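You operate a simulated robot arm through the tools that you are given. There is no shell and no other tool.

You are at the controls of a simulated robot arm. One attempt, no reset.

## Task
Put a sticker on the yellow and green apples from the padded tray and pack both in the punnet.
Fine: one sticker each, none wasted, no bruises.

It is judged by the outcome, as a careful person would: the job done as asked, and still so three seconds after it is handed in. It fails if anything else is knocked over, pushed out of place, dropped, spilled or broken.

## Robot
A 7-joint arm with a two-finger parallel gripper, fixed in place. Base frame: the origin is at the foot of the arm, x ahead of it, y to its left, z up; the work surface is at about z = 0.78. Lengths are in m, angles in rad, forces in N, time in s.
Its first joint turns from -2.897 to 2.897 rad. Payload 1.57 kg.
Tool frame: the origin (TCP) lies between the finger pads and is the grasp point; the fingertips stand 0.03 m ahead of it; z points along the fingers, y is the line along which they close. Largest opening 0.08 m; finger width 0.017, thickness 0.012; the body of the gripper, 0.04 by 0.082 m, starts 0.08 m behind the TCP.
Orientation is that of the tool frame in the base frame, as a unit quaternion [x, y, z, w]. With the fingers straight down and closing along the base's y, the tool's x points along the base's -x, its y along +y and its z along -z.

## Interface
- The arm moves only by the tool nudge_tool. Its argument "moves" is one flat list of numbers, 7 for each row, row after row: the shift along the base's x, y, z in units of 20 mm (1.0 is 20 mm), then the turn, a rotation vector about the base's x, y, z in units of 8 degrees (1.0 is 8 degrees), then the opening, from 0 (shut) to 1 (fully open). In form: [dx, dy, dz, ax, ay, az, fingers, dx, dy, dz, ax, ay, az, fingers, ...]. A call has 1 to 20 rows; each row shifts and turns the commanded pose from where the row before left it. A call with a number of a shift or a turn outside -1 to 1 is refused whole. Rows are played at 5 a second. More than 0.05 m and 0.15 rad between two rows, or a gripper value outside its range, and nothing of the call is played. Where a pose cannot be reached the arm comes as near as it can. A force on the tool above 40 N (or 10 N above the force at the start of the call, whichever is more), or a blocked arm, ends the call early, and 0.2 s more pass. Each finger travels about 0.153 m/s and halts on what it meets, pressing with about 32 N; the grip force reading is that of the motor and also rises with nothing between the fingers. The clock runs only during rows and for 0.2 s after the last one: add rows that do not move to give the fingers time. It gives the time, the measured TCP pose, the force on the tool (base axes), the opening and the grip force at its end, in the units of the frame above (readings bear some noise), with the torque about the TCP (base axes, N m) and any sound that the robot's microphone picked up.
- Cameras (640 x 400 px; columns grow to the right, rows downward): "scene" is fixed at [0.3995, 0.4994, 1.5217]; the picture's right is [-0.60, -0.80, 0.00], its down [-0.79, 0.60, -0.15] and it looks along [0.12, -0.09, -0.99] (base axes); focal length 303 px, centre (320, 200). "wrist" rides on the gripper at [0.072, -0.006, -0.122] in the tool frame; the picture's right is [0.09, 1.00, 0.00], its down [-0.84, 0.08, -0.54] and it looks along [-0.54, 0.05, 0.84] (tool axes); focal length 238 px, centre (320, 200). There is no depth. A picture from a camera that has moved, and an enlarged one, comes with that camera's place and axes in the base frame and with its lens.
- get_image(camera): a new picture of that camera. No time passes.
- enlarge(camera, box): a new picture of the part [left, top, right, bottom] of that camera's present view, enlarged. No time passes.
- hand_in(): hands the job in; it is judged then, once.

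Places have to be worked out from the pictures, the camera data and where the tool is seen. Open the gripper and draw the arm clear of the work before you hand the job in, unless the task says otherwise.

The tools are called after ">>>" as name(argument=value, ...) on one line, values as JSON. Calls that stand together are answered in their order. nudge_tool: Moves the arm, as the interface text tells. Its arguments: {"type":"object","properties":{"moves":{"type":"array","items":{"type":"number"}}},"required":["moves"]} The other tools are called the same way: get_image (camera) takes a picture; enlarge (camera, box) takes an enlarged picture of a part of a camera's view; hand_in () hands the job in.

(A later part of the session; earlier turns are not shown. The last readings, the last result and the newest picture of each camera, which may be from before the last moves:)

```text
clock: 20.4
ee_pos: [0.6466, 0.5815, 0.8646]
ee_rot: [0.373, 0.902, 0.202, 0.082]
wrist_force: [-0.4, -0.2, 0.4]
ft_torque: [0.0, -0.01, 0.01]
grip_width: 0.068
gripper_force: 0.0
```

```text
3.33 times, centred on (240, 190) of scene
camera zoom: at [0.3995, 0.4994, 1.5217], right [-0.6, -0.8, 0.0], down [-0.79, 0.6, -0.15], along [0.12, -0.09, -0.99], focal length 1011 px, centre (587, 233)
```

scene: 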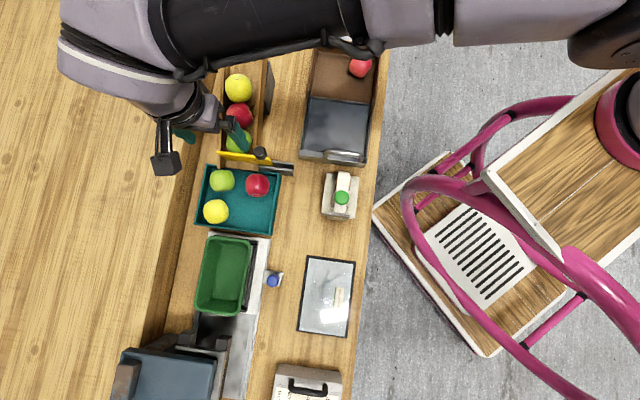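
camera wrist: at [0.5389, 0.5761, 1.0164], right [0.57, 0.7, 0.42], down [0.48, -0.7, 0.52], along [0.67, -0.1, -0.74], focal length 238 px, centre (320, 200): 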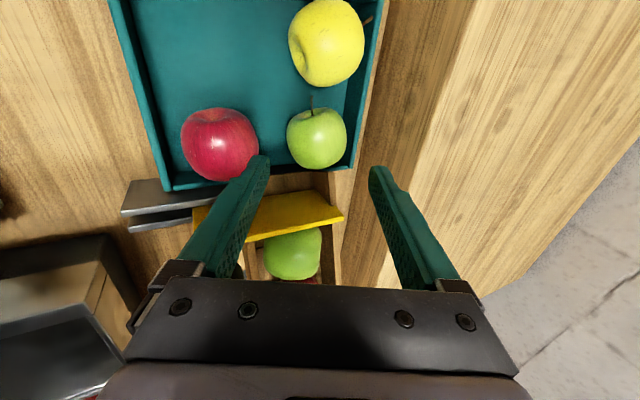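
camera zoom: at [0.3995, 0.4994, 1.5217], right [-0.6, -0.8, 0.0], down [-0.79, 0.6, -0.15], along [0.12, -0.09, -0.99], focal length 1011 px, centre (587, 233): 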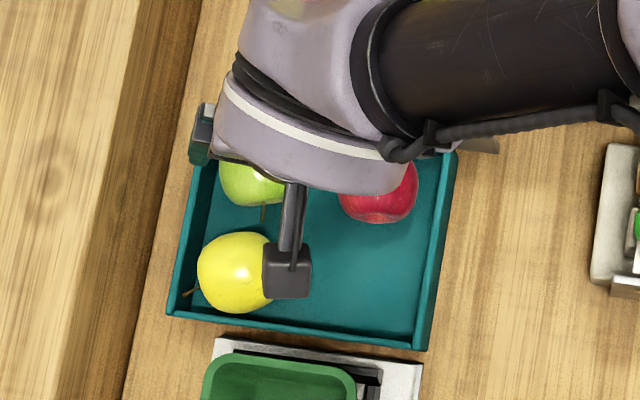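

The apple sits about 2 mm towards the near finger and is centred in the other direction. I'll advance the remaining 26 mm with a 2 mm correction, then check before closing.

>>> nudge_tool(moves=[0.107, 0.107, -0.403, 0, 0, 0, 0.85, 0.107, 0.107, -0.403, 0, 0, 0, 0.85, 0.107, 0.107, -0.403, 0, 0, 0, 0.85, 0, 0, 0, 0, 0, 0, 0.85, 0, 0, 0, 0, 0, 0, 0.85])

>>> enlarge(camera="wrist", box=[220, 80, 420, 260])

>>> enlarge(camera="scene", box=[170, 130, 310, 250])

```text
clock: 21.6
ee_pos: [0.6541, 0.5866, 0.8402]
ee_rot: [0.372, 0.902, 0.201, 0.083]
wrist_force: [0.1, -0.1, -0.5]
ft_torque: [-0.01, -0.03, 0.0]
grip_width: 0.068
gripper_force: 0.0
```

```text
2.22 times, centred on (320, 170) of wrist
camera zoom: at [0.5611, 0.5977, 0.9472], right [0.57, 0.7, 0.42], down [0.48, -0.7, 0.52], along [0.67, -0.1, -0.74], focal length 530 px, centre (320, 267)
```

zoom: 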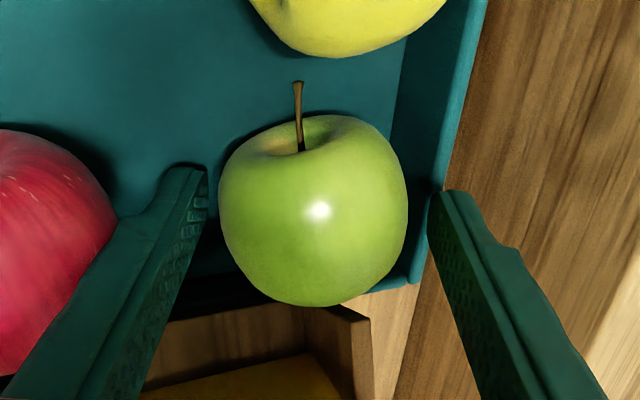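

```text
3.33 times, centred on (240, 190) of scene
camera zoom: at [0.3995, 0.4994, 1.5217], right [-0.6, -0.8, 0.0], down [-0.79, 0.6, -0.15], along [0.12, -0.09, -0.99], focal length 1011 px, centre (587, 233)
```

zoom: 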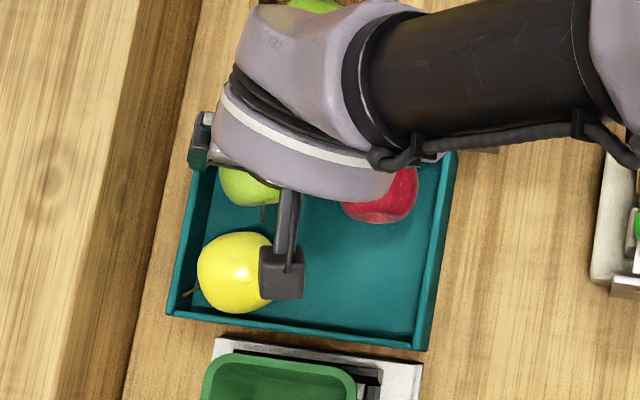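

The apple centre is 22 mm ahead of the TCP and centred, with no contact. I'll close gradually and watch the width and grip force.

>>> nudge_tool(moves=[0, 0, 0, 0, 0, 0, 0.8, 0, 0, 0, 0, 0, 0, 0.77, 0, 0, 0, 0, 0, 0, 0.74, 0, 0, 0, 0, 0, 0, 0.72, 0, 0, 0, 0, 0, 0, 0.7, 0, 0, 0, 0, 0, 0, 0.7])

>>> enlarge(camera="wrist", box=[220, 80, 420, 260])

```text
clock: 23.0
ee_pos: [0.6531, 0.5889, 0.8403]
ee_rot: [0.372, 0.903, 0.2, 0.082]
wrist_force: [0.5, -0.6, 0.6]
ft_torque: [-0.01, -0.02, -0.03]
grip_width: 0.057
gripper_force: 0.7
```

```text
2.22 times, centred on (320, 170) of wrist
camera zoom: at [0.5611, 0.5977, 0.9473], right [0.57, 0.7, 0.42], down [0.48, -0.7, 0.52], along [0.67, -0.1, -0.74], focal length 530 px, centre (320, 267)
```

zoom: 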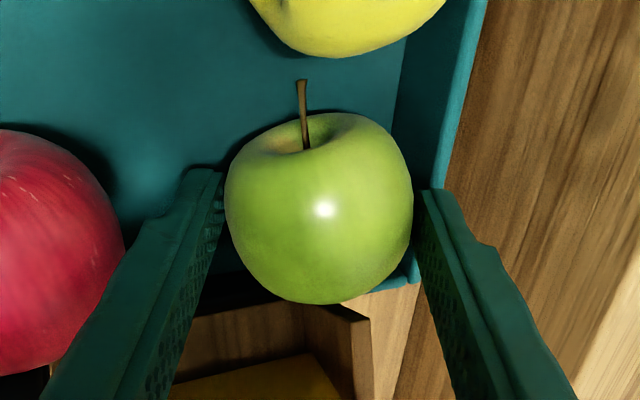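

Contact at 57.0 mm with only 0.7 N, so the grip force can be set through the commanded opening. I'll tighten a bit more.

>>> nudge_tool(moves=[0, 0, 0, 0, 0, 0, 0.68, 0, 0, 0, 0, 0, 0, 0.66, 0, 0, 0, 0, 0, 0, 0.66])

```text
clock: 23.8
ee_pos: [0.6543, 0.588, 0.8401]
ee_rot: [0.373, 0.902, 0.2, 0.083]
wrist_force: [0.6, -0.3, -0.3]
ft_torque: [0.01, -0.01, -0.03]
grip_width: 0.0558
gripper_force: 31.7
```

It saturates at about 32 N quickly. I'll back off slightly to find a gentler holding force.

>>> nudge_tool(moves=[0, 0, 0, 0, 0, 0, 0.69, 0, 0, 0, 0, 0, 0, 0.69, 0, 0, 0, 0, 0, 0, 0.69])

>>> enlarge(camera="wrist", box=[220, 80, 420, 260])

```text
clock: 24.6
ee_pos: [0.6539, 0.5885, 0.8392]
ee_rot: [0.371, 0.903, 0.201, 0.083]
wrist_force: [0.4, -1.1, 0.2]
ft_torque: [0.02, -0.01, 0.03]
grip_width: 0.056
gripper_force: 16.1
```

```text
2.22 times, centred on (320, 170) of wrist
camera zoom: at [0.5611, 0.5977, 0.9473], right [0.57, 0.7, 0.42], down [0.48, -0.7, 0.52], along [0.67, -0.1, -0.74], focal length 530 px, centre (320, 267)
```

zoom: 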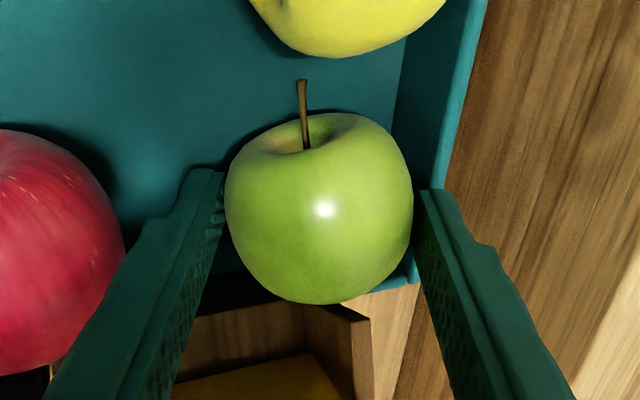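

Holding at 16 N with the apple 56 mm wide between the pads. I'll lift straight up slowly and check that it stays held.

>>> nudge_tool(moves=[0, 0, 0.3, 0, 0, 0, 0.69, 0, 0, 0.4, 0, 0, 0, 0.69, 0, 0, 0.5, 0, 0, 0, 0.69, 0, 0, 0.5, 0, 0, 0, 0.69, 0, 0, 0, 0, 0, 0, 0.69])

>>> enlarge(camera="wrist", box=[220, 80, 420, 260])

```text
clock: 25.8
ee_pos: [0.6528, 0.5881, 0.8736]
ee_rot: [0.372, 0.902, 0.201, 0.083]
wrist_force: [0.2, 0.1, -0.3]
ft_torque: [-0.01, 0.0, 0.0]
grip_width: 0.0551
gripper_force: 0.2
```

```text
2.22 times, centred on (320, 170) of wrist
camera zoom: at [0.5603, 0.5977, 0.9811], right [0.57, 0.7, 0.42], down [0.48, -0.7, 0.52], along [0.67, -0.1, -0.74], focal length 530 px, centre (320, 267)
```

zoom: 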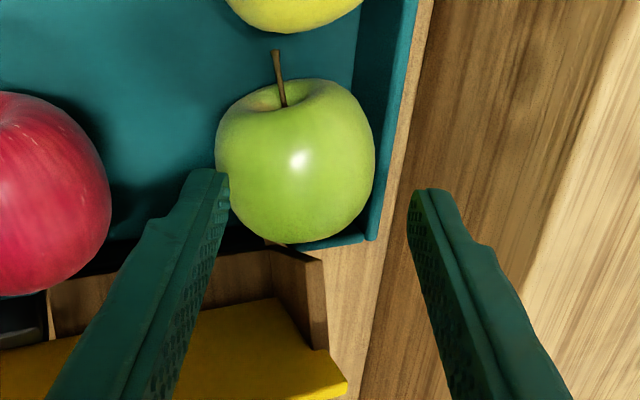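

The apple slipped from the fingertips during the lift and is still in the tray, now at about (p 0.892, q −0.045): the tip contact was too shallow. The red apple blocks sliding the green one away from the wall. The yellow one has free space on its near side, so I'll do yellow first, retreating and moving over it.

>>> nudge_tool(moves=[0, 0, 0, 0, 0, 0, 0.85, -0.216, -0.216, 0.655, 0, 0, 0, 0.85, -0.216, -0.216, 0.655, 0, 0, 0, 0.85, -0.216, -0.216, 0.655, 0, 0, 0, 0.85, -0.765, 0.505, 0, 0, 0, 0, 0.85, -0.765, 0.505, 0, 0, 0, 0, 0.85, -0.765, 0.505, 0, 0, 0, 0, 0.85, -0.765, 0.505, 0, 0, 0, 0, 0.85, 0, 0, 0, 0, 0, 0, 0.85, 0, 0, 0, 0, 0, 0, 0.85])

>>> get_image(camera="wrist")

>>> enlarge(camera="wrist", box=[220, 80, 420, 260])

>>> enlarge(camera="scene", box=[170, 130, 310, 250])

```text
clock: 28.0
ee_pos: [0.5789, 0.6157, 0.9126]
ee_rot: [0.372, 0.902, 0.201, 0.083]
wrist_force: [-0.3, 1.1, 0.8]
ft_torque: [-0.02, 0.0, 0.03]
grip_width: 0.0679
gripper_force: 0.1
```

```text
taken
camera wrist: at [0.487, 0.6249, 1.02], right [0.57, 0.7, 0.42], down [0.48, -0.7, 0.52], along [0.67, -0.1, -0.74], focal length 238 px, centre (320, 200)
```

wrist: 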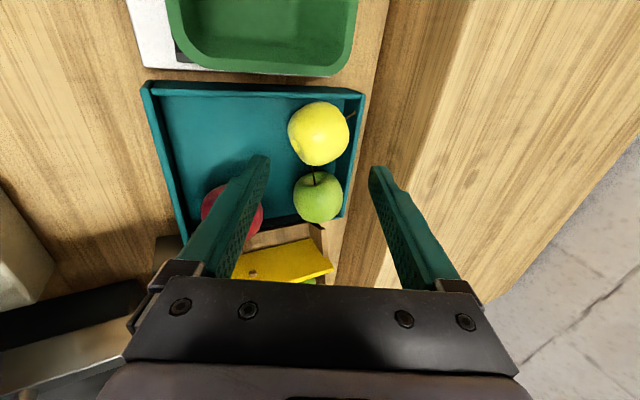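

```text
2.22 times, centred on (320, 170) of wrist
camera zoom: at [0.487, 0.6249, 1.02], right [0.57, 0.7, 0.42], down [0.48, -0.7, 0.52], along [0.67, -0.1, -0.74], focal length 530 px, centre (320, 267)
```

zoom: 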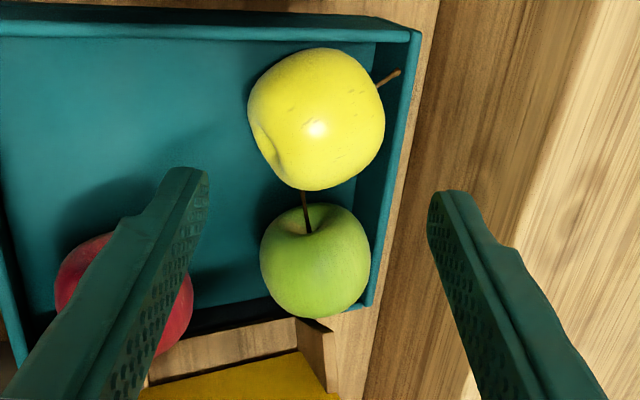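

```text
3.33 times, centred on (240, 190) of scene
camera zoom: at [0.3995, 0.4994, 1.5217], right [-0.6, -0.8, 0.0], down [-0.79, 0.6, -0.15], along [0.12, -0.09, -0.99], focal length 1011 px, centre (587, 233)
```

zoom: 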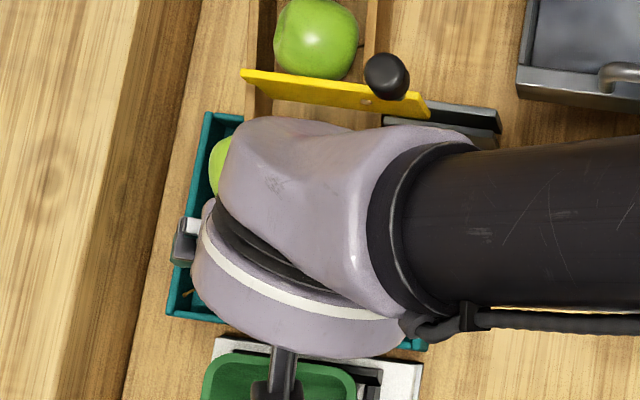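

The yellow apple is at about (p 0.886, q 0.027, z 0.82), with its stem clear of the far finger's line. I'll advance 79 mm along the tool axis to straddle it, then check.

>>> nudge_tool(moves=[0.279, 0.279, -0.905, 0, 0, 0, 0.85, 0.279, 0.279, -0.905, 0, 0, 0, 0.85, 0.279, 0.279, -0.905, 0, 0, 0, 0.85, 0.14, 0.14, -0.4525, 0, 0, 0, 0.85, 0.14, 0.14, -0.4525, 0, 0, 0, 0.85, 0, 0, 0, 0, 0, 0, 0.85, 0, 0, 0, 0, 0, 0, 0.85])

>>> enlarge(camera="wrist", box=[220, 80, 420, 260])

```text
clock: 29.6
ee_pos: [0.6014, 0.6382, 0.84]
ee_rot: [0.372, 0.902, 0.201, 0.083]
wrist_force: [0.4, 0.5, -0.5]
ft_torque: [-0.02, 0.01, -0.01]
grip_width: 0.0679
gripper_force: 0.0
```

```text
2.22 times, centred on (320, 170) of wrist
camera zoom: at [0.5097, 0.648, 0.9468], right [0.57, 0.7, 0.42], down [0.48, -0.7, 0.52], along [0.67, -0.1, -0.74], focal length 530 px, centre (320, 267)
```

zoom: 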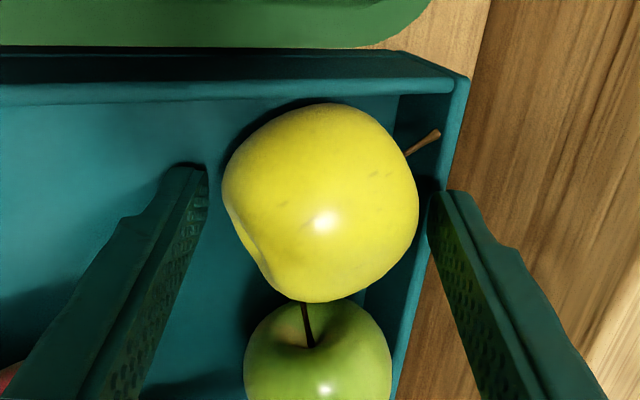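

Straddled and centred. I'll narrow slightly to about 61 mm and draw the apple 3 cm towards the near side, away from the far wall.

>>> nudge_tool(moves=[0, 0, 0, 0, 0, 0, 0.77, 0, 0, 0, 0, 0, 0, 0.76, -0.15, -0.15, 0, 0, 0, 0, 0.76, -0.15, -0.15, 0, 0, 0, 0, 0.76, -0.15, -0.15, 0, 0, 0, 0, 0.76, -0.15, -0.15, 0, 0, 0, 0, 0.76, -0.15, -0.15, 0, 0, 0, 0, 0.76, -0.15, -0.15, 0, 0, 0, 0, 0.76, -0.15, -0.15, 0, 0, 0, 0, 0.76, 0, 0, 0, 0, 0, 0, 0.76, 0, 0, 0, 0, 0, 0, 0.76])

>>> enlarge(camera="wrist", box=[220, 80, 420, 260])

>>> enlarge(camera="scene", box=[170, 130, 310, 250])

```text
clock: 32.0
ee_pos: [0.5807, 0.617, 0.8403]
ee_rot: [0.372, 0.902, 0.201, 0.083]
wrist_force: [1.6, 2.3, 2.1]
ft_torque: [0.09, -0.09, 0.0]
grip_width: 0.0634
gripper_force: 1.0
```

```text
2.22 times, centred on (320, 170) of wrist
camera zoom: at [0.4882, 0.6263, 0.9469], right [0.57, 0.7, 0.42], down [0.48, -0.7, 0.52], along [0.67, -0.1, -0.74], focal length 530 px, centre (320, 267)
```

zoom: 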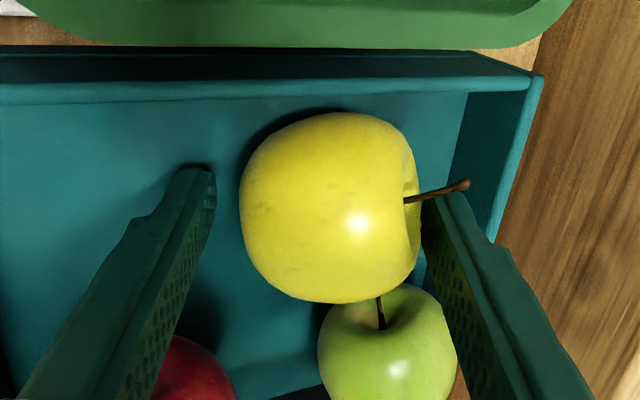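

```text
3.33 times, centred on (240, 190) of scene
camera zoom: at [0.3995, 0.4994, 1.5217], right [-0.6, -0.8, 0.0], down [-0.79, 0.6, -0.15], along [0.12, -0.09, -0.99], focal length 1011 px, centre (587, 233)
```

zoom: 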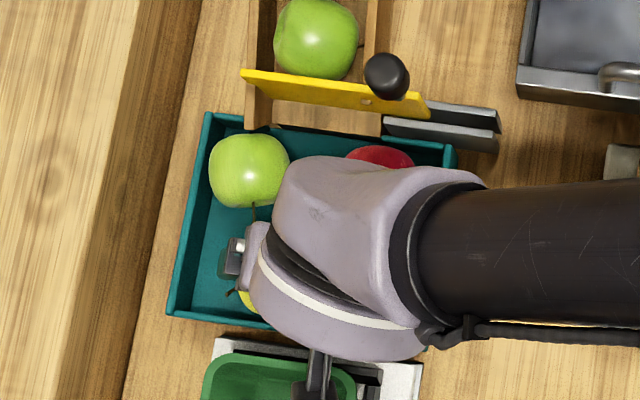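

The yellow apple is now at about (p 0.860, q 0.023), 4 cm from the far wall, with its stem turned towards the far finger. To grip its cheeks I'll use vertical fingers closing at a different yaw. That yaw is close to a joint limit on this side, so I'll retreat, untilt and swing the wrist the other way.

>>> nudge_tool(moves=[0, 0, 0, 0, 0, 0, 0.9, -0.3, -0.3, 0.906, 0, 0, 0, 0.9, -0.3, -0.3, 0.906, 0, 0, 0, 0.9, -0.3, -0.3, 0.906, 0, 0, 0, 0.9, -0.3, -0.3, 0.906, 0, 0, 0, 0.9, 0.346, 0.318, 0.9, -0.5525, 0.5525, 0, 1, 0.346, 0.318, 0.9, -0.5525, 0.5525, 0, 1, 0.346, 0.318, 0.9, -0.5525, 0.5525, 0, 1, 0.346, 0.318, 0.9, -0.5525, 0.5525, 0, 1, 0.346, 0.318, 0.9, 0, 0, 0, 1, 0, 0, 0, 0, 0, 0, 1])

>>> get_image(camera="scene")

```text
clock: 34.4
ee_pos: [0.5917, 0.6238, 1.0035]
ee_rot: [0.38, 0.925, 0.0, -0.001]
wrist_force: [-0.1, 0.7, 0.2]
ft_torque: [-0.01, 0.0, 0.02]
grip_width: 0.08
gripper_force: 0.0
```

```text
taken
```

scene: 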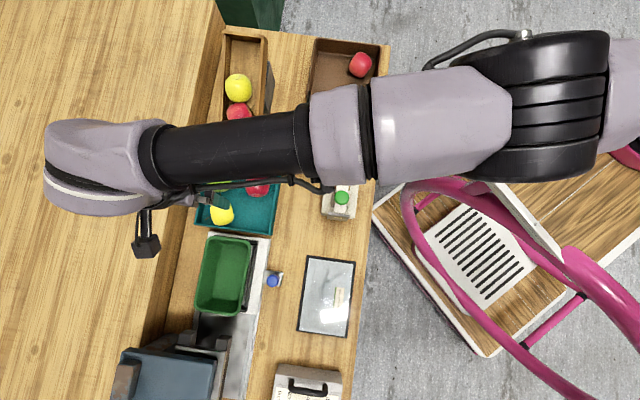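

Upright at (0.592, 0.624, 1.003) and clear. Now I'll swing the wrist +140° about z.

>>> nudge_tool(moves=[0, 0, 0, 0, 0, 0.972, 1, 0, 0, 0, 0, 0, 0.972, 1, 0, 0, 0, 0, 0, 0.972, 1, 0, 0, 0, 0, 0, 0.972, 1, 0, 0, 0, 0, 0, 0.972, 1, 0, 0, 0, 0, 0, 0.972, 1, 0, 0, 0, 0, 0, 0.972, 1, 0, 0, 0, 0, 0, 0.972, 1, 0, 0, 0, 0, 0, 0.972, 1, 0, 0, 0, 0, 0, 0.972, 1, 0, 0, 0, 0, 0, 0.972, 1, 0, 0, 0, 0, 0, 0.972, 1, 0, 0, 0, 0, 0, 0.972, 1, 0, 0, 0, 0, 0, 0.972, 1, 0, 0, 0, 0, 0, 0.972, 1, 0, 0, 0, 0, 0, 0.972, 1, 0, 0, 0, 0, 0, 0.972, 1, 0, 0, 0, 0, 0, 0.972, 1, 0, 0, 0, 0, 0, 0, 1, 0, 0, 0, 0, 0, 0, 1])

>>> get_image(camera="wrist")

>>> get_image(camera="scene")

```text
clock: 38.6
ee_pos: [0.5909, 0.624, 1.0027]
ee_rot: [0.739, -0.674, 0.0, 0.001]
wrist_force: [0.2, 0.1, 0.7]
ft_torque: [0.01, 0.0, 0.01]
grip_width: 0.0801
gripper_force: 0.0
```

```text
taken
camera wrist: at [0.6038, 0.5536, 1.1242], right [-0.98, -0.18, 0.0], down [-0.15, 0.83, 0.54], along [-0.1, 0.53, -0.84], focal length 238 px, centre (320, 200)
```

wrist: 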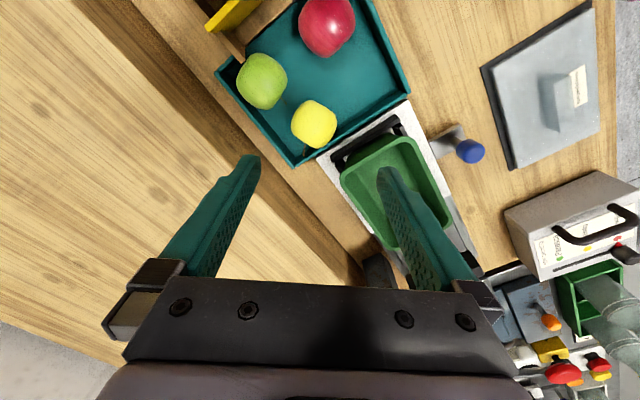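

```text
taken
```

scene: 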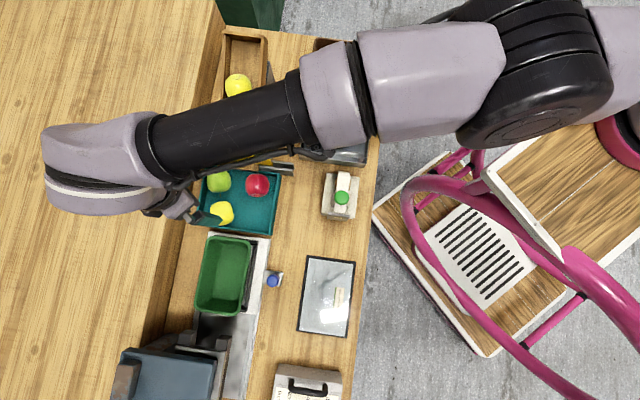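

>>> enlarge(camera="wrist", box=[200, 0, 420, 180])

>>> enlarge(camera="wrist", box=[440, 180, 640, 400])

>>> enlarge(camera="scene", box=[170, 150, 310, 250])

```text
2.22 times, centred on (310, 90) of wrist
camera zoom: at [0.6038, 0.5536, 1.1242], right [-0.98, -0.18, 0.0], down [-0.15, 0.83, 0.54], along [-0.1, 0.53, -0.84], focal length 530 px, centre (342, 444)
```

zoom: 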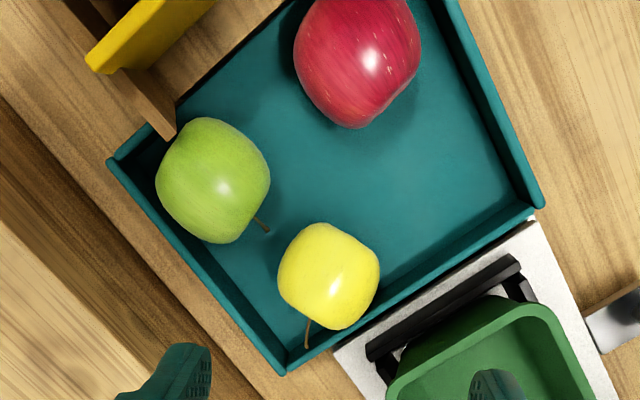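

```text
1.82 times, centred on (540, 290) of wrist
camera zoom: at [0.6038, 0.5536, 1.1242], right [-0.98, -0.18, 0.0], down [-0.15, 0.83, 0.54], along [-0.1, 0.53, -0.84], focal length 433 px, centre (-80, 36)
```

zoom: 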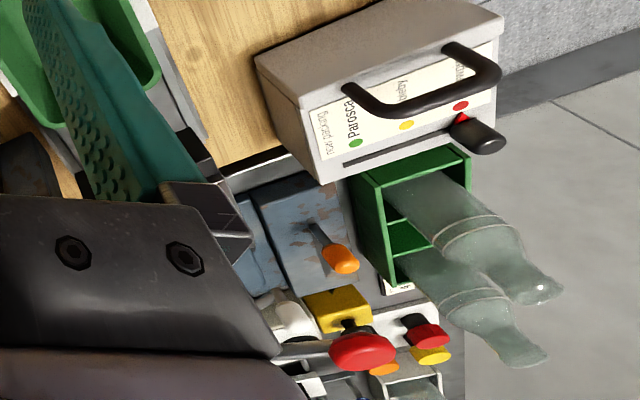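

```text
4.00 times, centred on (240, 200) of scene
camera zoom: at [0.3995, 0.4994, 1.5217], right [-0.6, -0.8, 0.0], down [-0.79, 0.6, -0.15], along [0.12, -0.09, -0.99], focal length 1214 px, centre (640, 200)
```

zoom: 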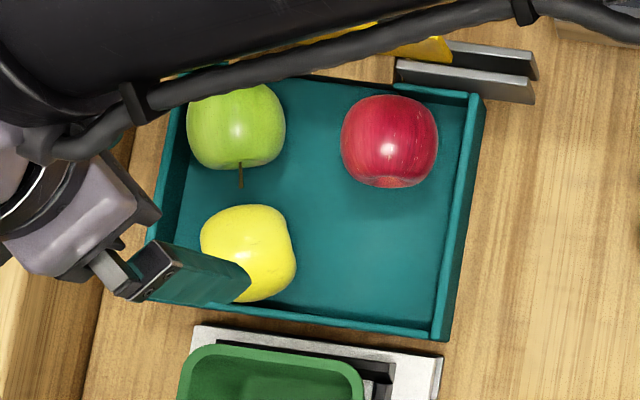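

The yellow apple now sits at about (0.596, 0.636), with its stem about 35° off the far-wall direction. I'll turn another +13° so the fingers close across its cheeks with wall clearance, move over it, and descend to z=0.92 for a check.

>>> nudge_tool(moves=[0.125, 0.3, -0.5, 0, 0, 0.8125, 0.9, 0.125, 0.3, -0.9, 0, 0, 0.8125, 0.9, 0, 0, -0.9, 0, 0, 0, 0.9, 0, 0, -0.9, 0, 0, 0, 0.9, 0, 0, -0.9, 0, 0, 0, 0.9, 0, 0, 0, 0, 0, 0, 0.9, 0, 0, 0, 0, 0, 0, 0.9])

>>> enlarge(camera="wrist", box=[220, 60, 420, 240])

>>> enlarge(camera="scene", box=[170, 150, 310, 250])

```text
clock: 40.2
ee_pos: [0.5949, 0.6379, 0.9197]
ee_rot: [0.81, -0.586, 0.002, 0.001]
wrist_force: [0.3, -1.0, -0.6]
ft_torque: [0.02, -0.01, -0.03]
grip_width: 0.0723
gripper_force: 0.1
```

```text
2.22 times, centred on (320, 150) of wrist
camera zoom: at [0.6231, 0.571, 1.0414], right [-0.92, -0.4, 0.0], down [-0.33, 0.77, 0.54], along [-0.22, 0.5, -0.84], focal length 530 px, centre (320, 311)
```

zoom: 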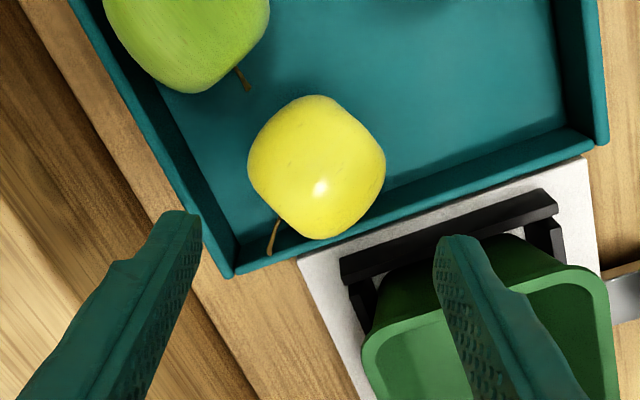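

```text
4.00 times, centred on (240, 200) of scene
camera zoom: at [0.3995, 0.4994, 1.5217], right [-0.6, -0.8, 0.0], down [-0.79, 0.6, -0.15], along [0.12, -0.09, -0.99], focal length 1214 px, centre (640, 200)
```

zoom: 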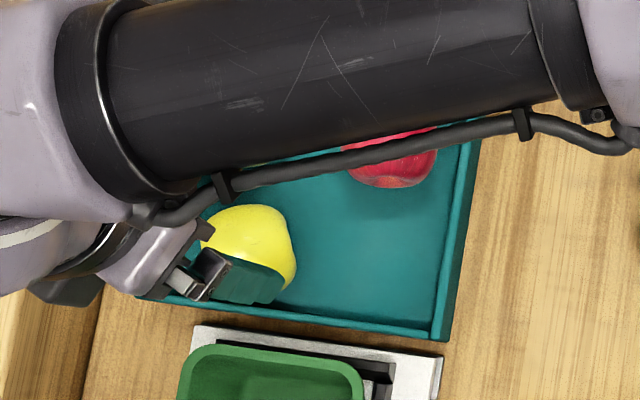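

Centred exactly on the apple. I'll turn +9° more for better clearance from the near-punnet wall, narrow to 66 mm, and descend most of the way.

>>> nudge_tool(moves=[0, 0, 0, 0, 0, 0.5625, 0.825, 0, 0, 0, 0, 0, 0.5625, 0.825, 0, 0, -0.9, 0, 0, 0, 0.825, 0, 0, -0.9, 0, 0, 0, 0.825, 0, 0, -0.7, 0, 0, 0, 0.825, 0, 0, -0.5, 0, 0, 0, 0.825, 0, 0, -0.5, 0, 0, 0, 0.825, 0, 0, 0, 0, 0, 0, 0.825, 0, 0, 0, 0, 0, 0, 0.825])

>>> enlarge(camera="wrist", box=[220, 80, 420, 260])

```text
clock: 42.2
ee_pos: [0.5865, 0.6307, 0.8521]
ee_rot: [0.853, -0.521, 0.0, 0.001]
wrist_force: [-0.8, -0.1, -0.1]
ft_torque: [-0.01, 0.0, -0.03]
grip_width: 0.0657
gripper_force: 0.1
out of reach, approached as far as the arm can: row 5, 7
```

```text
2.22 times, centred on (320, 170) of wrist
camera zoom: at [0.6252, 0.5707, 0.9733], right [-0.84, -0.54, 0.0], down [-0.45, 0.71, 0.54], along [-0.29, 0.46, -0.84], focal length 530 px, centre (320, 267)
```

zoom: 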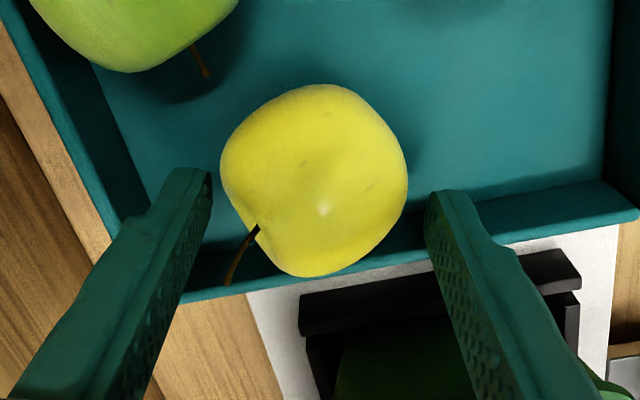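

The report says rows were out of reach: the TCP is at (0.5865, 0.6307, 0.852), about 11 mm short radially. I'll hold still for a moment and see where it settles.

>>> nudge_tool(moves=[0, 0, 0, 0, 0, 0, 0.825, 0, 0, 0, 0, 0, 0, 0.825])

>>> get_image(camera="scene")

```text
clock: 42.8
ee_pos: [0.5878, 0.6308, 0.852]
ee_rot: [0.854, -0.52, 0.002, 0.001]
wrist_force: [-0.7, -0.2, -0.2]
ft_torque: [-0.04, -0.03, -0.03]
grip_width: 0.0659
gripper_force: 0.1
```

```text
taken
```

scene: 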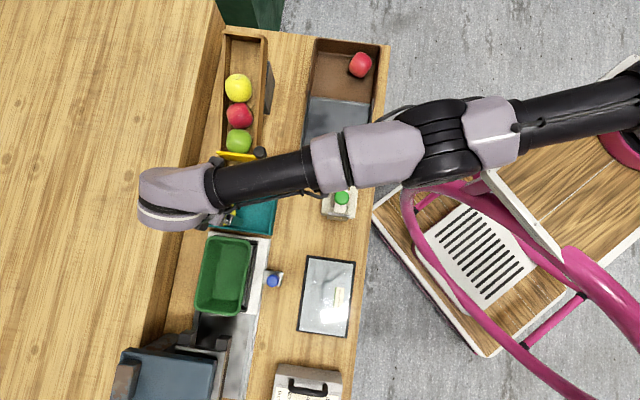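

The apple was nudged along and now sits centred between the open fingers. A small 12° outward tilt should bring the pose back within reach, so I'll tilt about the apple's position.

>>> nudge_tool(moves=[-0.083, -0.083, 0, 0.353, -0.353, 0, 0.85, -0.083, -0.083, 0, 0.353, -0.353, 0, 0.85, -0.083, -0.083, 0, 0.353, -0.353, 0, 0.85, 0, 0, 0, 0, 0, 0, 0.85, 0, 0, 0, 0, 0, 0, 0.85])

>>> enlarge(camera="wrist", box=[220, 80, 420, 260])

```text
clock: 43.5
ee_pos: [0.6012, 0.6557, 0.8466]
ee_rot: [0.851, -0.52, 0.021, -0.067]
wrist_force: [1.4, -1.8, 1.7]
ft_torque: [-0.06, 0.02, 0.12]
grip_width: 0.0677
gripper_force: 0.0
out of reach, approached as far as the arm can: row 1, 2, 3
stopped in row 3: the force on the tool passed its limit at 46 N (the readings are from after the stop); the commanded pose is now the measured one
```

```text
2.22 times, centred on (320, 170) of wrist
camera zoom: at [0.6272, 0.5831, 0.9654], right [-0.84, -0.53, -0.14], down [-0.51, 0.66, 0.56], along [-0.2, 0.54, -0.82], focal length 530 px, centre (320, 267)
```

zoom: 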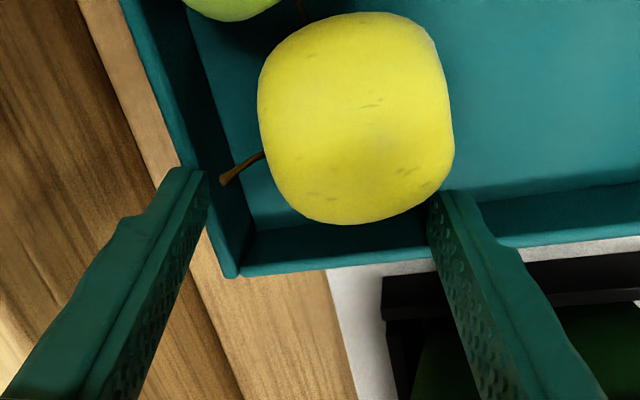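

The arm jumped to (0.601, 0.656) and stopped on a 46 N contact, likely on the tray wall. I'll check the scene for anything displaced.

>>> get_image(camera="scene")

>>> enlarge(camera="scene", box=[170, 150, 310, 250])

>>> get_image(camera="wrist")

```text
taken
```

scene: 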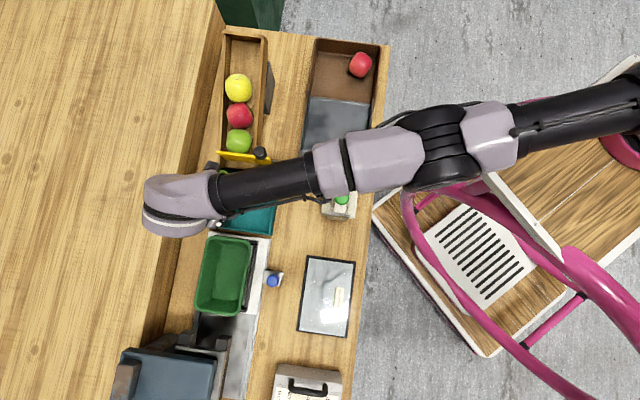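

```text
4.00 times, centred on (240, 200) of scene
camera zoom: at [0.3995, 0.4994, 1.5217], right [-0.6, -0.8, 0.0], down [-0.79, 0.6, -0.15], along [0.12, -0.09, -0.99], focal length 1214 px, centre (640, 200)
```

zoom: 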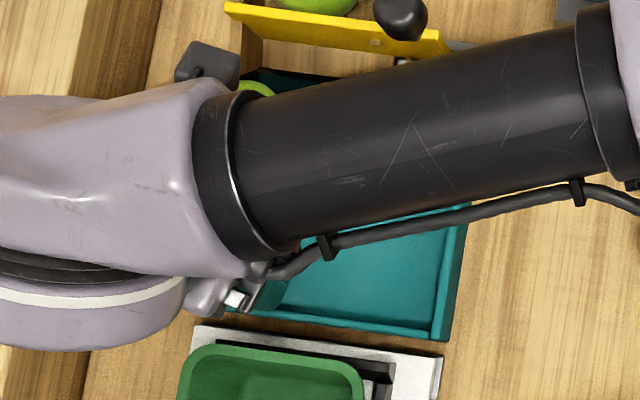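

```text
taken
camera wrist: at [0.6272, 0.5831, 0.9654], right [-0.84, -0.53, -0.14], down [-0.51, 0.66, 0.56], along [-0.2, 0.54, -0.82], focal length 238 px, centre (320, 200)
```

wrist: 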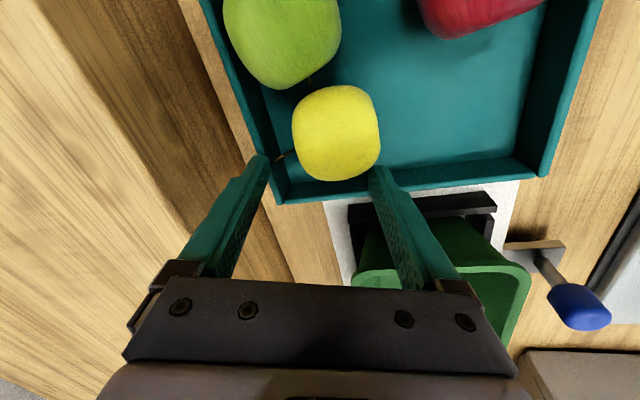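

The tray's corners look unchanged. I'll raise straight up out of there.

>>> nudge_tool(moves=[0, 0, 0.3, 0, 0, 0, 0.9, 0, 0, 0.6, 0, 0, 0, 0.9, 0, 0, 0.9, 0, 0, 0, 0.9, 0, 0, 0.9, 0, 0, 0, 0.9, 0, 0, 0.9, 0, 0, 0, 0.9, 0, 0, 0.9, 0, 0, 0, 0.9, 0, 0, 0, 0, 0, 0, 0.9])

>>> get_image(camera="wrist")

>>> get_image(camera="scene")

```text
clock: 45.1
ee_pos: [0.604, 0.6626, 0.9372]
ee_rot: [0.851, -0.52, 0.02, -0.066]
wrist_force: [-1.2, 0.1, 0.2]
ft_torque: [0.02, -0.02, 0.0]
grip_width: 0.0722
gripper_force: 0.1
out of reach, approached as far as the arm can: row 3, 5
```

```text
taken
camera wrist: at [0.6304, 0.5906, 1.0554], right [-0.84, -0.53, -0.14], down [-0.51, 0.66, 0.56], along [-0.2, 0.53, -0.82], focal length 238 px, centre (320, 200)
```

wrist: 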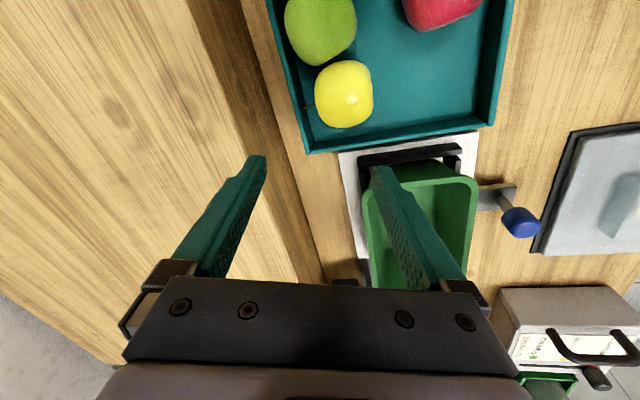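

```text
taken
```

scene: 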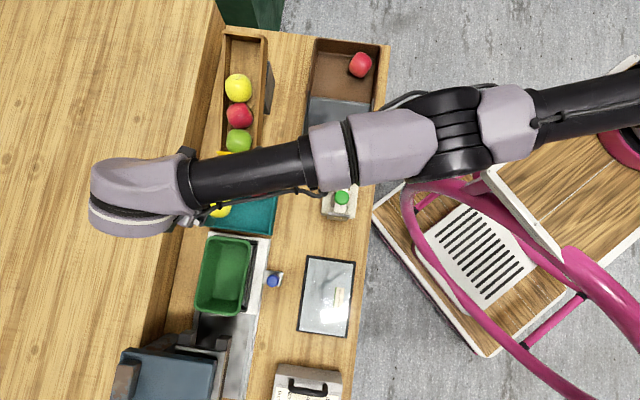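

This yaw is evidently at a joint limit, so the other swing direction is the right one. I'll move up and inward away from the limit first.

>>> nudge_tool(moves=[-0.2, -0.2, 1, 0, 0, 0, 1, -0.5, -0.5, 1, 0, 0, 0, 1, -0.7, -0.7, 1, 0, 0, 0, 1, -0.7, -0.7, 0.5, 0, 0, 0, 1, 0, 0, 0, 0, 0, -1, 1, 0, 0, 0, 0, 0, -1, 1, 0, 0, 0, 0, 0, 0, 1, 0, 0, 0, 0, 0, 0, 1])

```text
clock: 46.9
ee_pos: [0.5847, 0.6689, 1.0074]
ee_rot: [0.77, -0.634, 0.029, -0.064]
wrist_force: [0.3, 0.8, 1.3]
ft_torque: [-0.04, 0.01, 0.01]
grip_width: 0.08
gripper_force: 0.0
out of reach, approached as far as the arm can: row 1, 2, 3, 4
```

Position is now (0.585, 0.669, 1.007) and high. I'll remove the residual 8° tilt and check that commands track again.

>>> nudge_tool(moves=[0, 0, 0, -0.443, 0.901, 0, 1, 0, 0, 0, 0, 0, -1, 1, 0, 0, 0, 0, 0, -1, 1, 0, 0, 0, 0, 0, -1, 1, 0, 0, 0, 0, 0, -1, 1, 0, 0, 0, 0, 0, 0, 1])

```text
clock: 48.3
ee_pos: [0.565, 0.6524, 1.0085]
ee_rot: [-0.568, 0.823, 0.0, 0.0]
wrist_force: [0.5, -0.5, 0.7]
ft_torque: [0.03, 0.03, 0.01]
grip_width: 0.0798
gripper_force: 0.0
out of reach, approached as far as the arm can: row 1
```

Orientation is clean again. I'll continue the swing by −132° while moving slightly inward.

>>> nudge_tool(moves=[-0.25, -0.25, 0, 0, 0, -1, 1, -0.25, -0.25, 0, 0, 0, -1, 1, -0.25, -0.25, 0, 0, 0, -1, 1, -0.25, -0.25, 0, 0, 0, -1, 1, 0, 0, 0, 0, 0, -1, 1, 0, 0, 0, 0, 0, -1, 1, 0, 0, 0, 0, 0, -1, 1, 0, 0, 0, 0, 0, -1, 1, 0, 0, 0, 0, 0, -1, 1, 0, 0, 0, 0, 0, -1, 1, 0, 0, 0, 0, 0, -1, 1, 0, 0, 0, 0, 0, -1, 1, 0, 0, 0, 0, 0, -1, 1, 0, 0, 0, 0, 0, -1, 1, 0, 0, 0, 0, 0, -1, 1, 0, 0, 0, 0, 0, -1, 1, 0, 0, 0, 0, 0, -0.5, 1, 0, 0, 0, 0, 0, 0, 1, 0, 0, 0, 0, 0, 0, 1])

>>> get_image(camera="wrist")

>>> get_image(camera="scene")

```text
clock: 52.3
ee_pos: [0.5557, 0.6536, 1.0091]
ee_rot: [0.521, 0.853, -0.001, 0.0]
wrist_force: [0.0, 0.6, 0.5]
ft_torque: [0.01, -0.03, 0.08]
grip_width: 0.0798
gripper_force: 0.1
out of reach, approached as far as the arm can: row 2, 3, 4
```

```text
taken
camera wrist: at [0.5167, 0.7144, 1.1299], right [0.84, 0.54, 0.0], down [0.45, -0.71, 0.54], along [0.29, -0.46, -0.84], focal length 238 px, centre (320, 200)
```

wrist: 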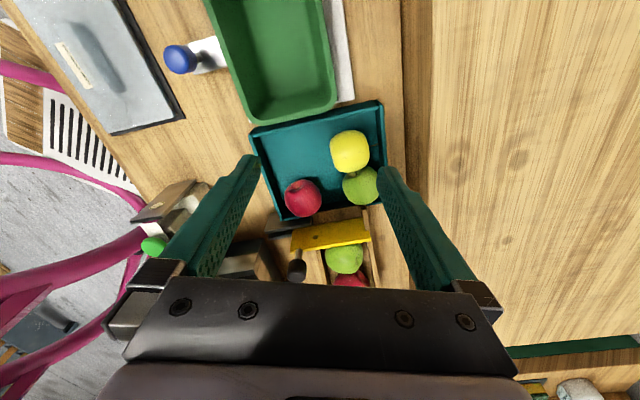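

```text
taken
```

scene: 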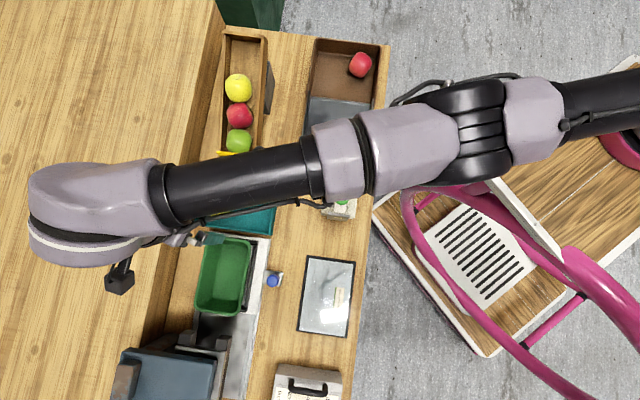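

>>> enlarge(camera="wrist", box=[230, 90, 410, 230])

```text
2.86 times, centred on (320, 160) of wrist
camera zoom: at [0.5167, 0.7144, 1.1299], right [0.84, 0.54, 0.0], down [0.45, -0.71, 0.54], along [0.29, -0.46, -0.84], focal length 681 px, centre (320, 314)
```

zoom: 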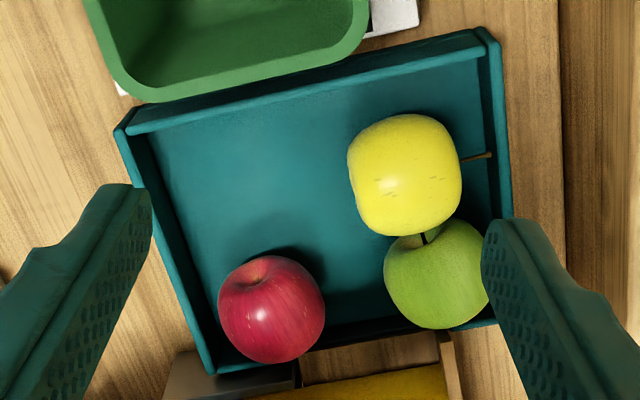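

The yellow apple has moved to about (0.616, 0.633), now clear of both outer walls, with its stem towards the far wall. Fingers closing along base y (the default orientation) fit with 1 cm margins. I'll rotate +63° and go above it.

>>> nudge_tool(moves=[0.37, -0.13, 0, 0, 0, 0.985, 1, 0.37, -0.13, 0, 0, 0, 0.985, 1, 0.37, -0.13, 0, 0, 0, 0.985, 1, 0.37, -0.13, 0, 0, 0, 0.985, 1, 0.37, -0.13, 0, 0, 0, 0.985, 1, 0.37, -0.13, 0, 0, 0, 0.985, 1, 0.37, -0.13, 0, 0, 0, 0.985, 1, 0.37, -0.13, 0, 0, 0, 0.985, 1, 0, 0, 0, 0, 0, 0, 1, 0, 0, 0, 0, 0, 0, 1])

>>> get_image(camera="wrist")

>>> enlarge(camera="wrist", box=[230, 60, 410, 200])

```text
clock: 54.5
ee_pos: [0.6109, 0.6295, 1.0071]
ee_rot: [-0.003, 1.0, 0.0, -0.001]
wrist_force: [-0.5, 1.4, 0.0]
ft_torque: [0.0, 0.01, 0.0]
grip_width: 0.0798
gripper_force: 0.2
out of reach, approached as far as the arm can: row 5
```

```text
taken
camera wrist: at [0.538, 0.6222, 1.1289], right [-0.1, 1.0, 0.0], down [0.84, 0.08, 0.54], along [0.54, 0.05, -0.84], focal length 238 px, centre (320, 200)
```

wrist: 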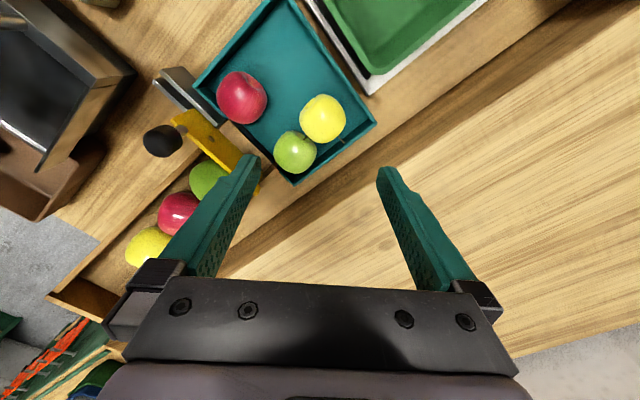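

```text
2.86 times, centred on (320, 130) of wrist
camera zoom: at [0.538, 0.6222, 1.1289], right [-0.1, 1.0, 0.0], down [0.84, 0.08, 0.54], along [0.54, 0.05, -0.84], focal length 681 px, centre (320, 400)
```

zoom: 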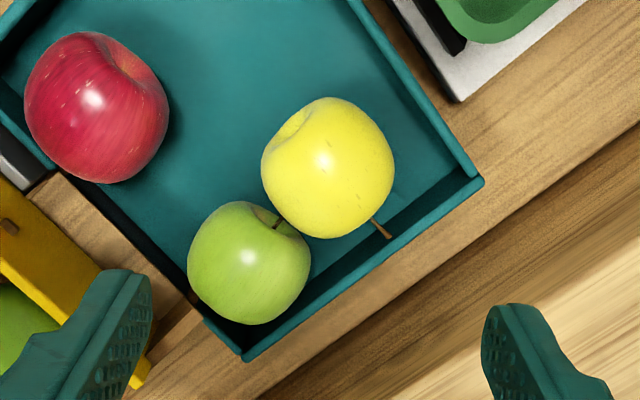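

The yellow apple is at about (0.614, 0.633) with its stem towards the far wall. I'll add a 15° outward tilt for reach and +6° yaw, and come to a pre-grasp 8 cm back along the tool axis.

>>> nudge_tool(moves=[-0.14, -0.14, -0.98, 0.442, -0.442, 0.25, 1, -0.14, -0.14, -0.98, 0.442, -0.442, 0.25, 0.95, -0.14, -0.14, -0.98, 0.442, -0.442, 0.25, 0.9, -0.14, -0.14, -0.98, 0, 0, 0, 0.85, -0.14, -0.14, -0.98, 0, 0, 0, 0.85, 0, 0, 0, 0, 0, 0, 0.85, 0, 0, 0, 0, 0, 0, 0.85])

>>> enlarge(camera="wrist", box=[220, 60, 420, 240])

```text
clock: 56.1
ee_pos: [0.5971, 0.6153, 0.9088]
ee_rot: [-0.054, 0.99, 0.092, 0.092]
wrist_force: [0.2, 0.4, 0.5]
ft_torque: [0.02, 0.04, -0.01]
grip_width: 0.0681
gripper_force: 0.1
```

```text
2.22 times, centred on (320, 150) of wrist
camera zoom: at [0.5063, 0.5794, 1.0118], right [-0.21, 0.97, 0.15], down [0.71, 0.05, 0.7], along [0.67, 0.26, -0.7], focal length 530 px, centre (320, 311)
```

zoom: 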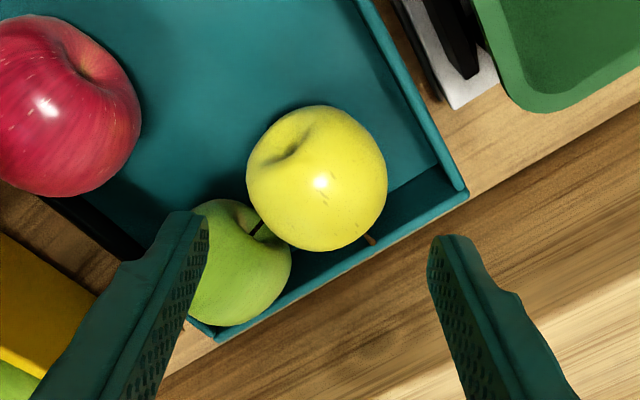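

Tracking is accurate now, and the apple is within 2 mm of the tool axis. I'll advance 48 mm and check the finger clearance to the green apple.

>>> nudge_tool(moves=[0.155, 0.155, -0.77, 0, 0, 0, 0.85, 0.155, 0.155, -0.77, 0, 0, 0, 0.85, 0.155, 0.155, -0.77, 0, 0, 0, 0.85, 0, 0, 0, 0, 0, 0, 0.85])

>>> enlarge(camera="wrist", box=[220, 60, 420, 240])

```text
clock: 57.1
ee_pos: [0.6056, 0.6268, 0.865]
ee_rot: [-0.053, 0.99, 0.091, 0.093]
wrist_force: [-0.2, 1.4, -0.2]
ft_torque: [0.03, 0.01, -0.01]
grip_width: 0.0679
gripper_force: 0.0
```

```text
2.22 times, centred on (320, 150) of wrist
camera zoom: at [0.5151, 0.5895, 0.9667], right [-0.21, 0.97, 0.15], down [0.71, 0.05, 0.7], along [0.67, 0.26, -0.7], focal length 530 px, centre (320, 311)
```

zoom: 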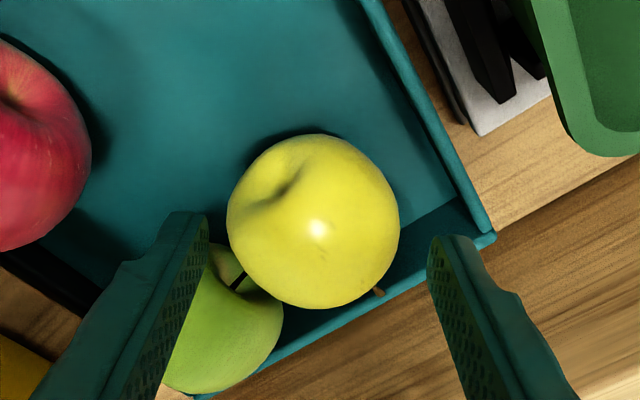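

Clear of the green apple, with the yellow about 3 mm towards the left finger. I'll advance the last 33 mm with that correction.

>>> nudge_tool(moves=[0.103, 0.06, -0.55, 0, 0, 0, 0.85, 0.103, 0.06, -0.55, 0, 0, 0, 0.85, 0.103, 0.06, -0.55, 0, 0, 0, 0.85, 0, 0, 0, 0, 0, 0, 0.85, 0, 0, 0, 0, 0, 0, 0.85])

>>> enlarge(camera="wrist", box=[220, 80, 420, 260])

```text
clock: 58.3
ee_pos: [0.6149, 0.6311, 0.8322]
ee_rot: [-0.053, 0.99, 0.092, 0.091]
wrist_force: [0.8, 0.8, -0.1]
ft_torque: [-0.01, -0.02, 0.02]
grip_width: 0.0678
gripper_force: 0.0
```

```text
2.22 times, centred on (320, 170) of wrist
camera zoom: at [0.522, 0.5936, 0.9337], right [-0.21, 0.97, 0.15], down [0.71, 0.05, 0.7], along [0.67, 0.26, -0.7], focal length 530 px, centre (320, 267)
```

zoom: 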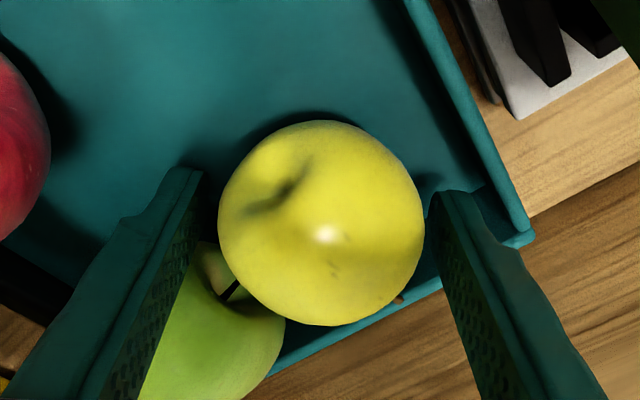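

Centred, with the apple about 13.5 mm ahead of the TCP and so well up on the pads. I'll close gradually.

>>> nudge_tool(moves=[0, 0, 0, 0, 0, 0, 0.8, 0, 0, 0, 0, 0, 0, 0.76, 0, 0, 0, 0, 0, 0, 0.73, 0, 0, 0, 0, 0, 0, 0.71, 0, 0, 0, 0, 0, 0, 0.71])

>>> enlarge(camera="wrist", box=[220, 80, 420, 260])

```text
clock: 59.5
ee_pos: [0.6138, 0.6286, 0.8316]
ee_rot: [-0.053, 0.99, 0.091, 0.093]
wrist_force: [-0.5, 0.5, 0.4]
ft_torque: [-0.02, 0.0, -0.01]
grip_width: 0.0578
gripper_force: 16.1
```

```text
2.22 times, centred on (320, 170) of wrist
camera zoom: at [0.522, 0.5936, 0.9338], right [-0.21, 0.97, 0.15], down [0.71, 0.05, 0.7], along [0.67, 0.26, -0.7], focal length 530 px, centre (320, 267)
```

zoom: 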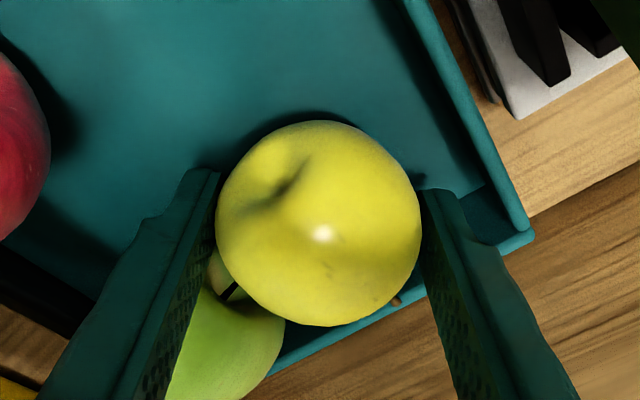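

Held at 57.8 mm with 16 N. I'll firm up slightly and lift slowly, then check.

>>> nudge_tool(moves=[0, 0, 0, 0, 0, 0, 0.705, 0, 0, 0.2, 0, 0, 0, 0.705, 0, 0, 0.3, 0, 0, 0, 0.705, 0, 0, 0.3, 0, 0, 0, 0.705, 0, 0, 0, 0, 0, 0, 0.705])

>>> enlarge(camera="wrist", box=[220, 80, 420, 260])

```text
clock: 60.7
ee_pos: [0.6124, 0.6288, 0.8459]
ee_rot: [-0.053, 0.99, 0.092, 0.092]
wrist_force: [-0.4, 0.3, 0.5]
ft_torque: [0.01, 0.01, -0.01]
grip_width: 0.0572
gripper_force: 0.1
```

```text
2.22 times, centred on (320, 170) of wrist
camera zoom: at [0.5217, 0.5929, 0.9494], right [-0.21, 0.97, 0.15], down [0.71, 0.05, 0.7], along [0.67, 0.26, -0.7], focal length 530 px, centre (320, 267)
```

zoom: 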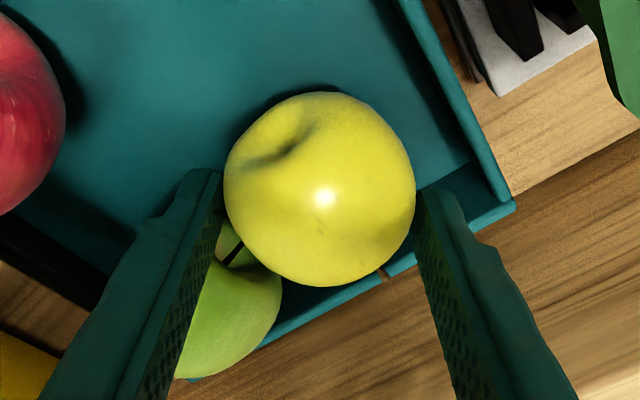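

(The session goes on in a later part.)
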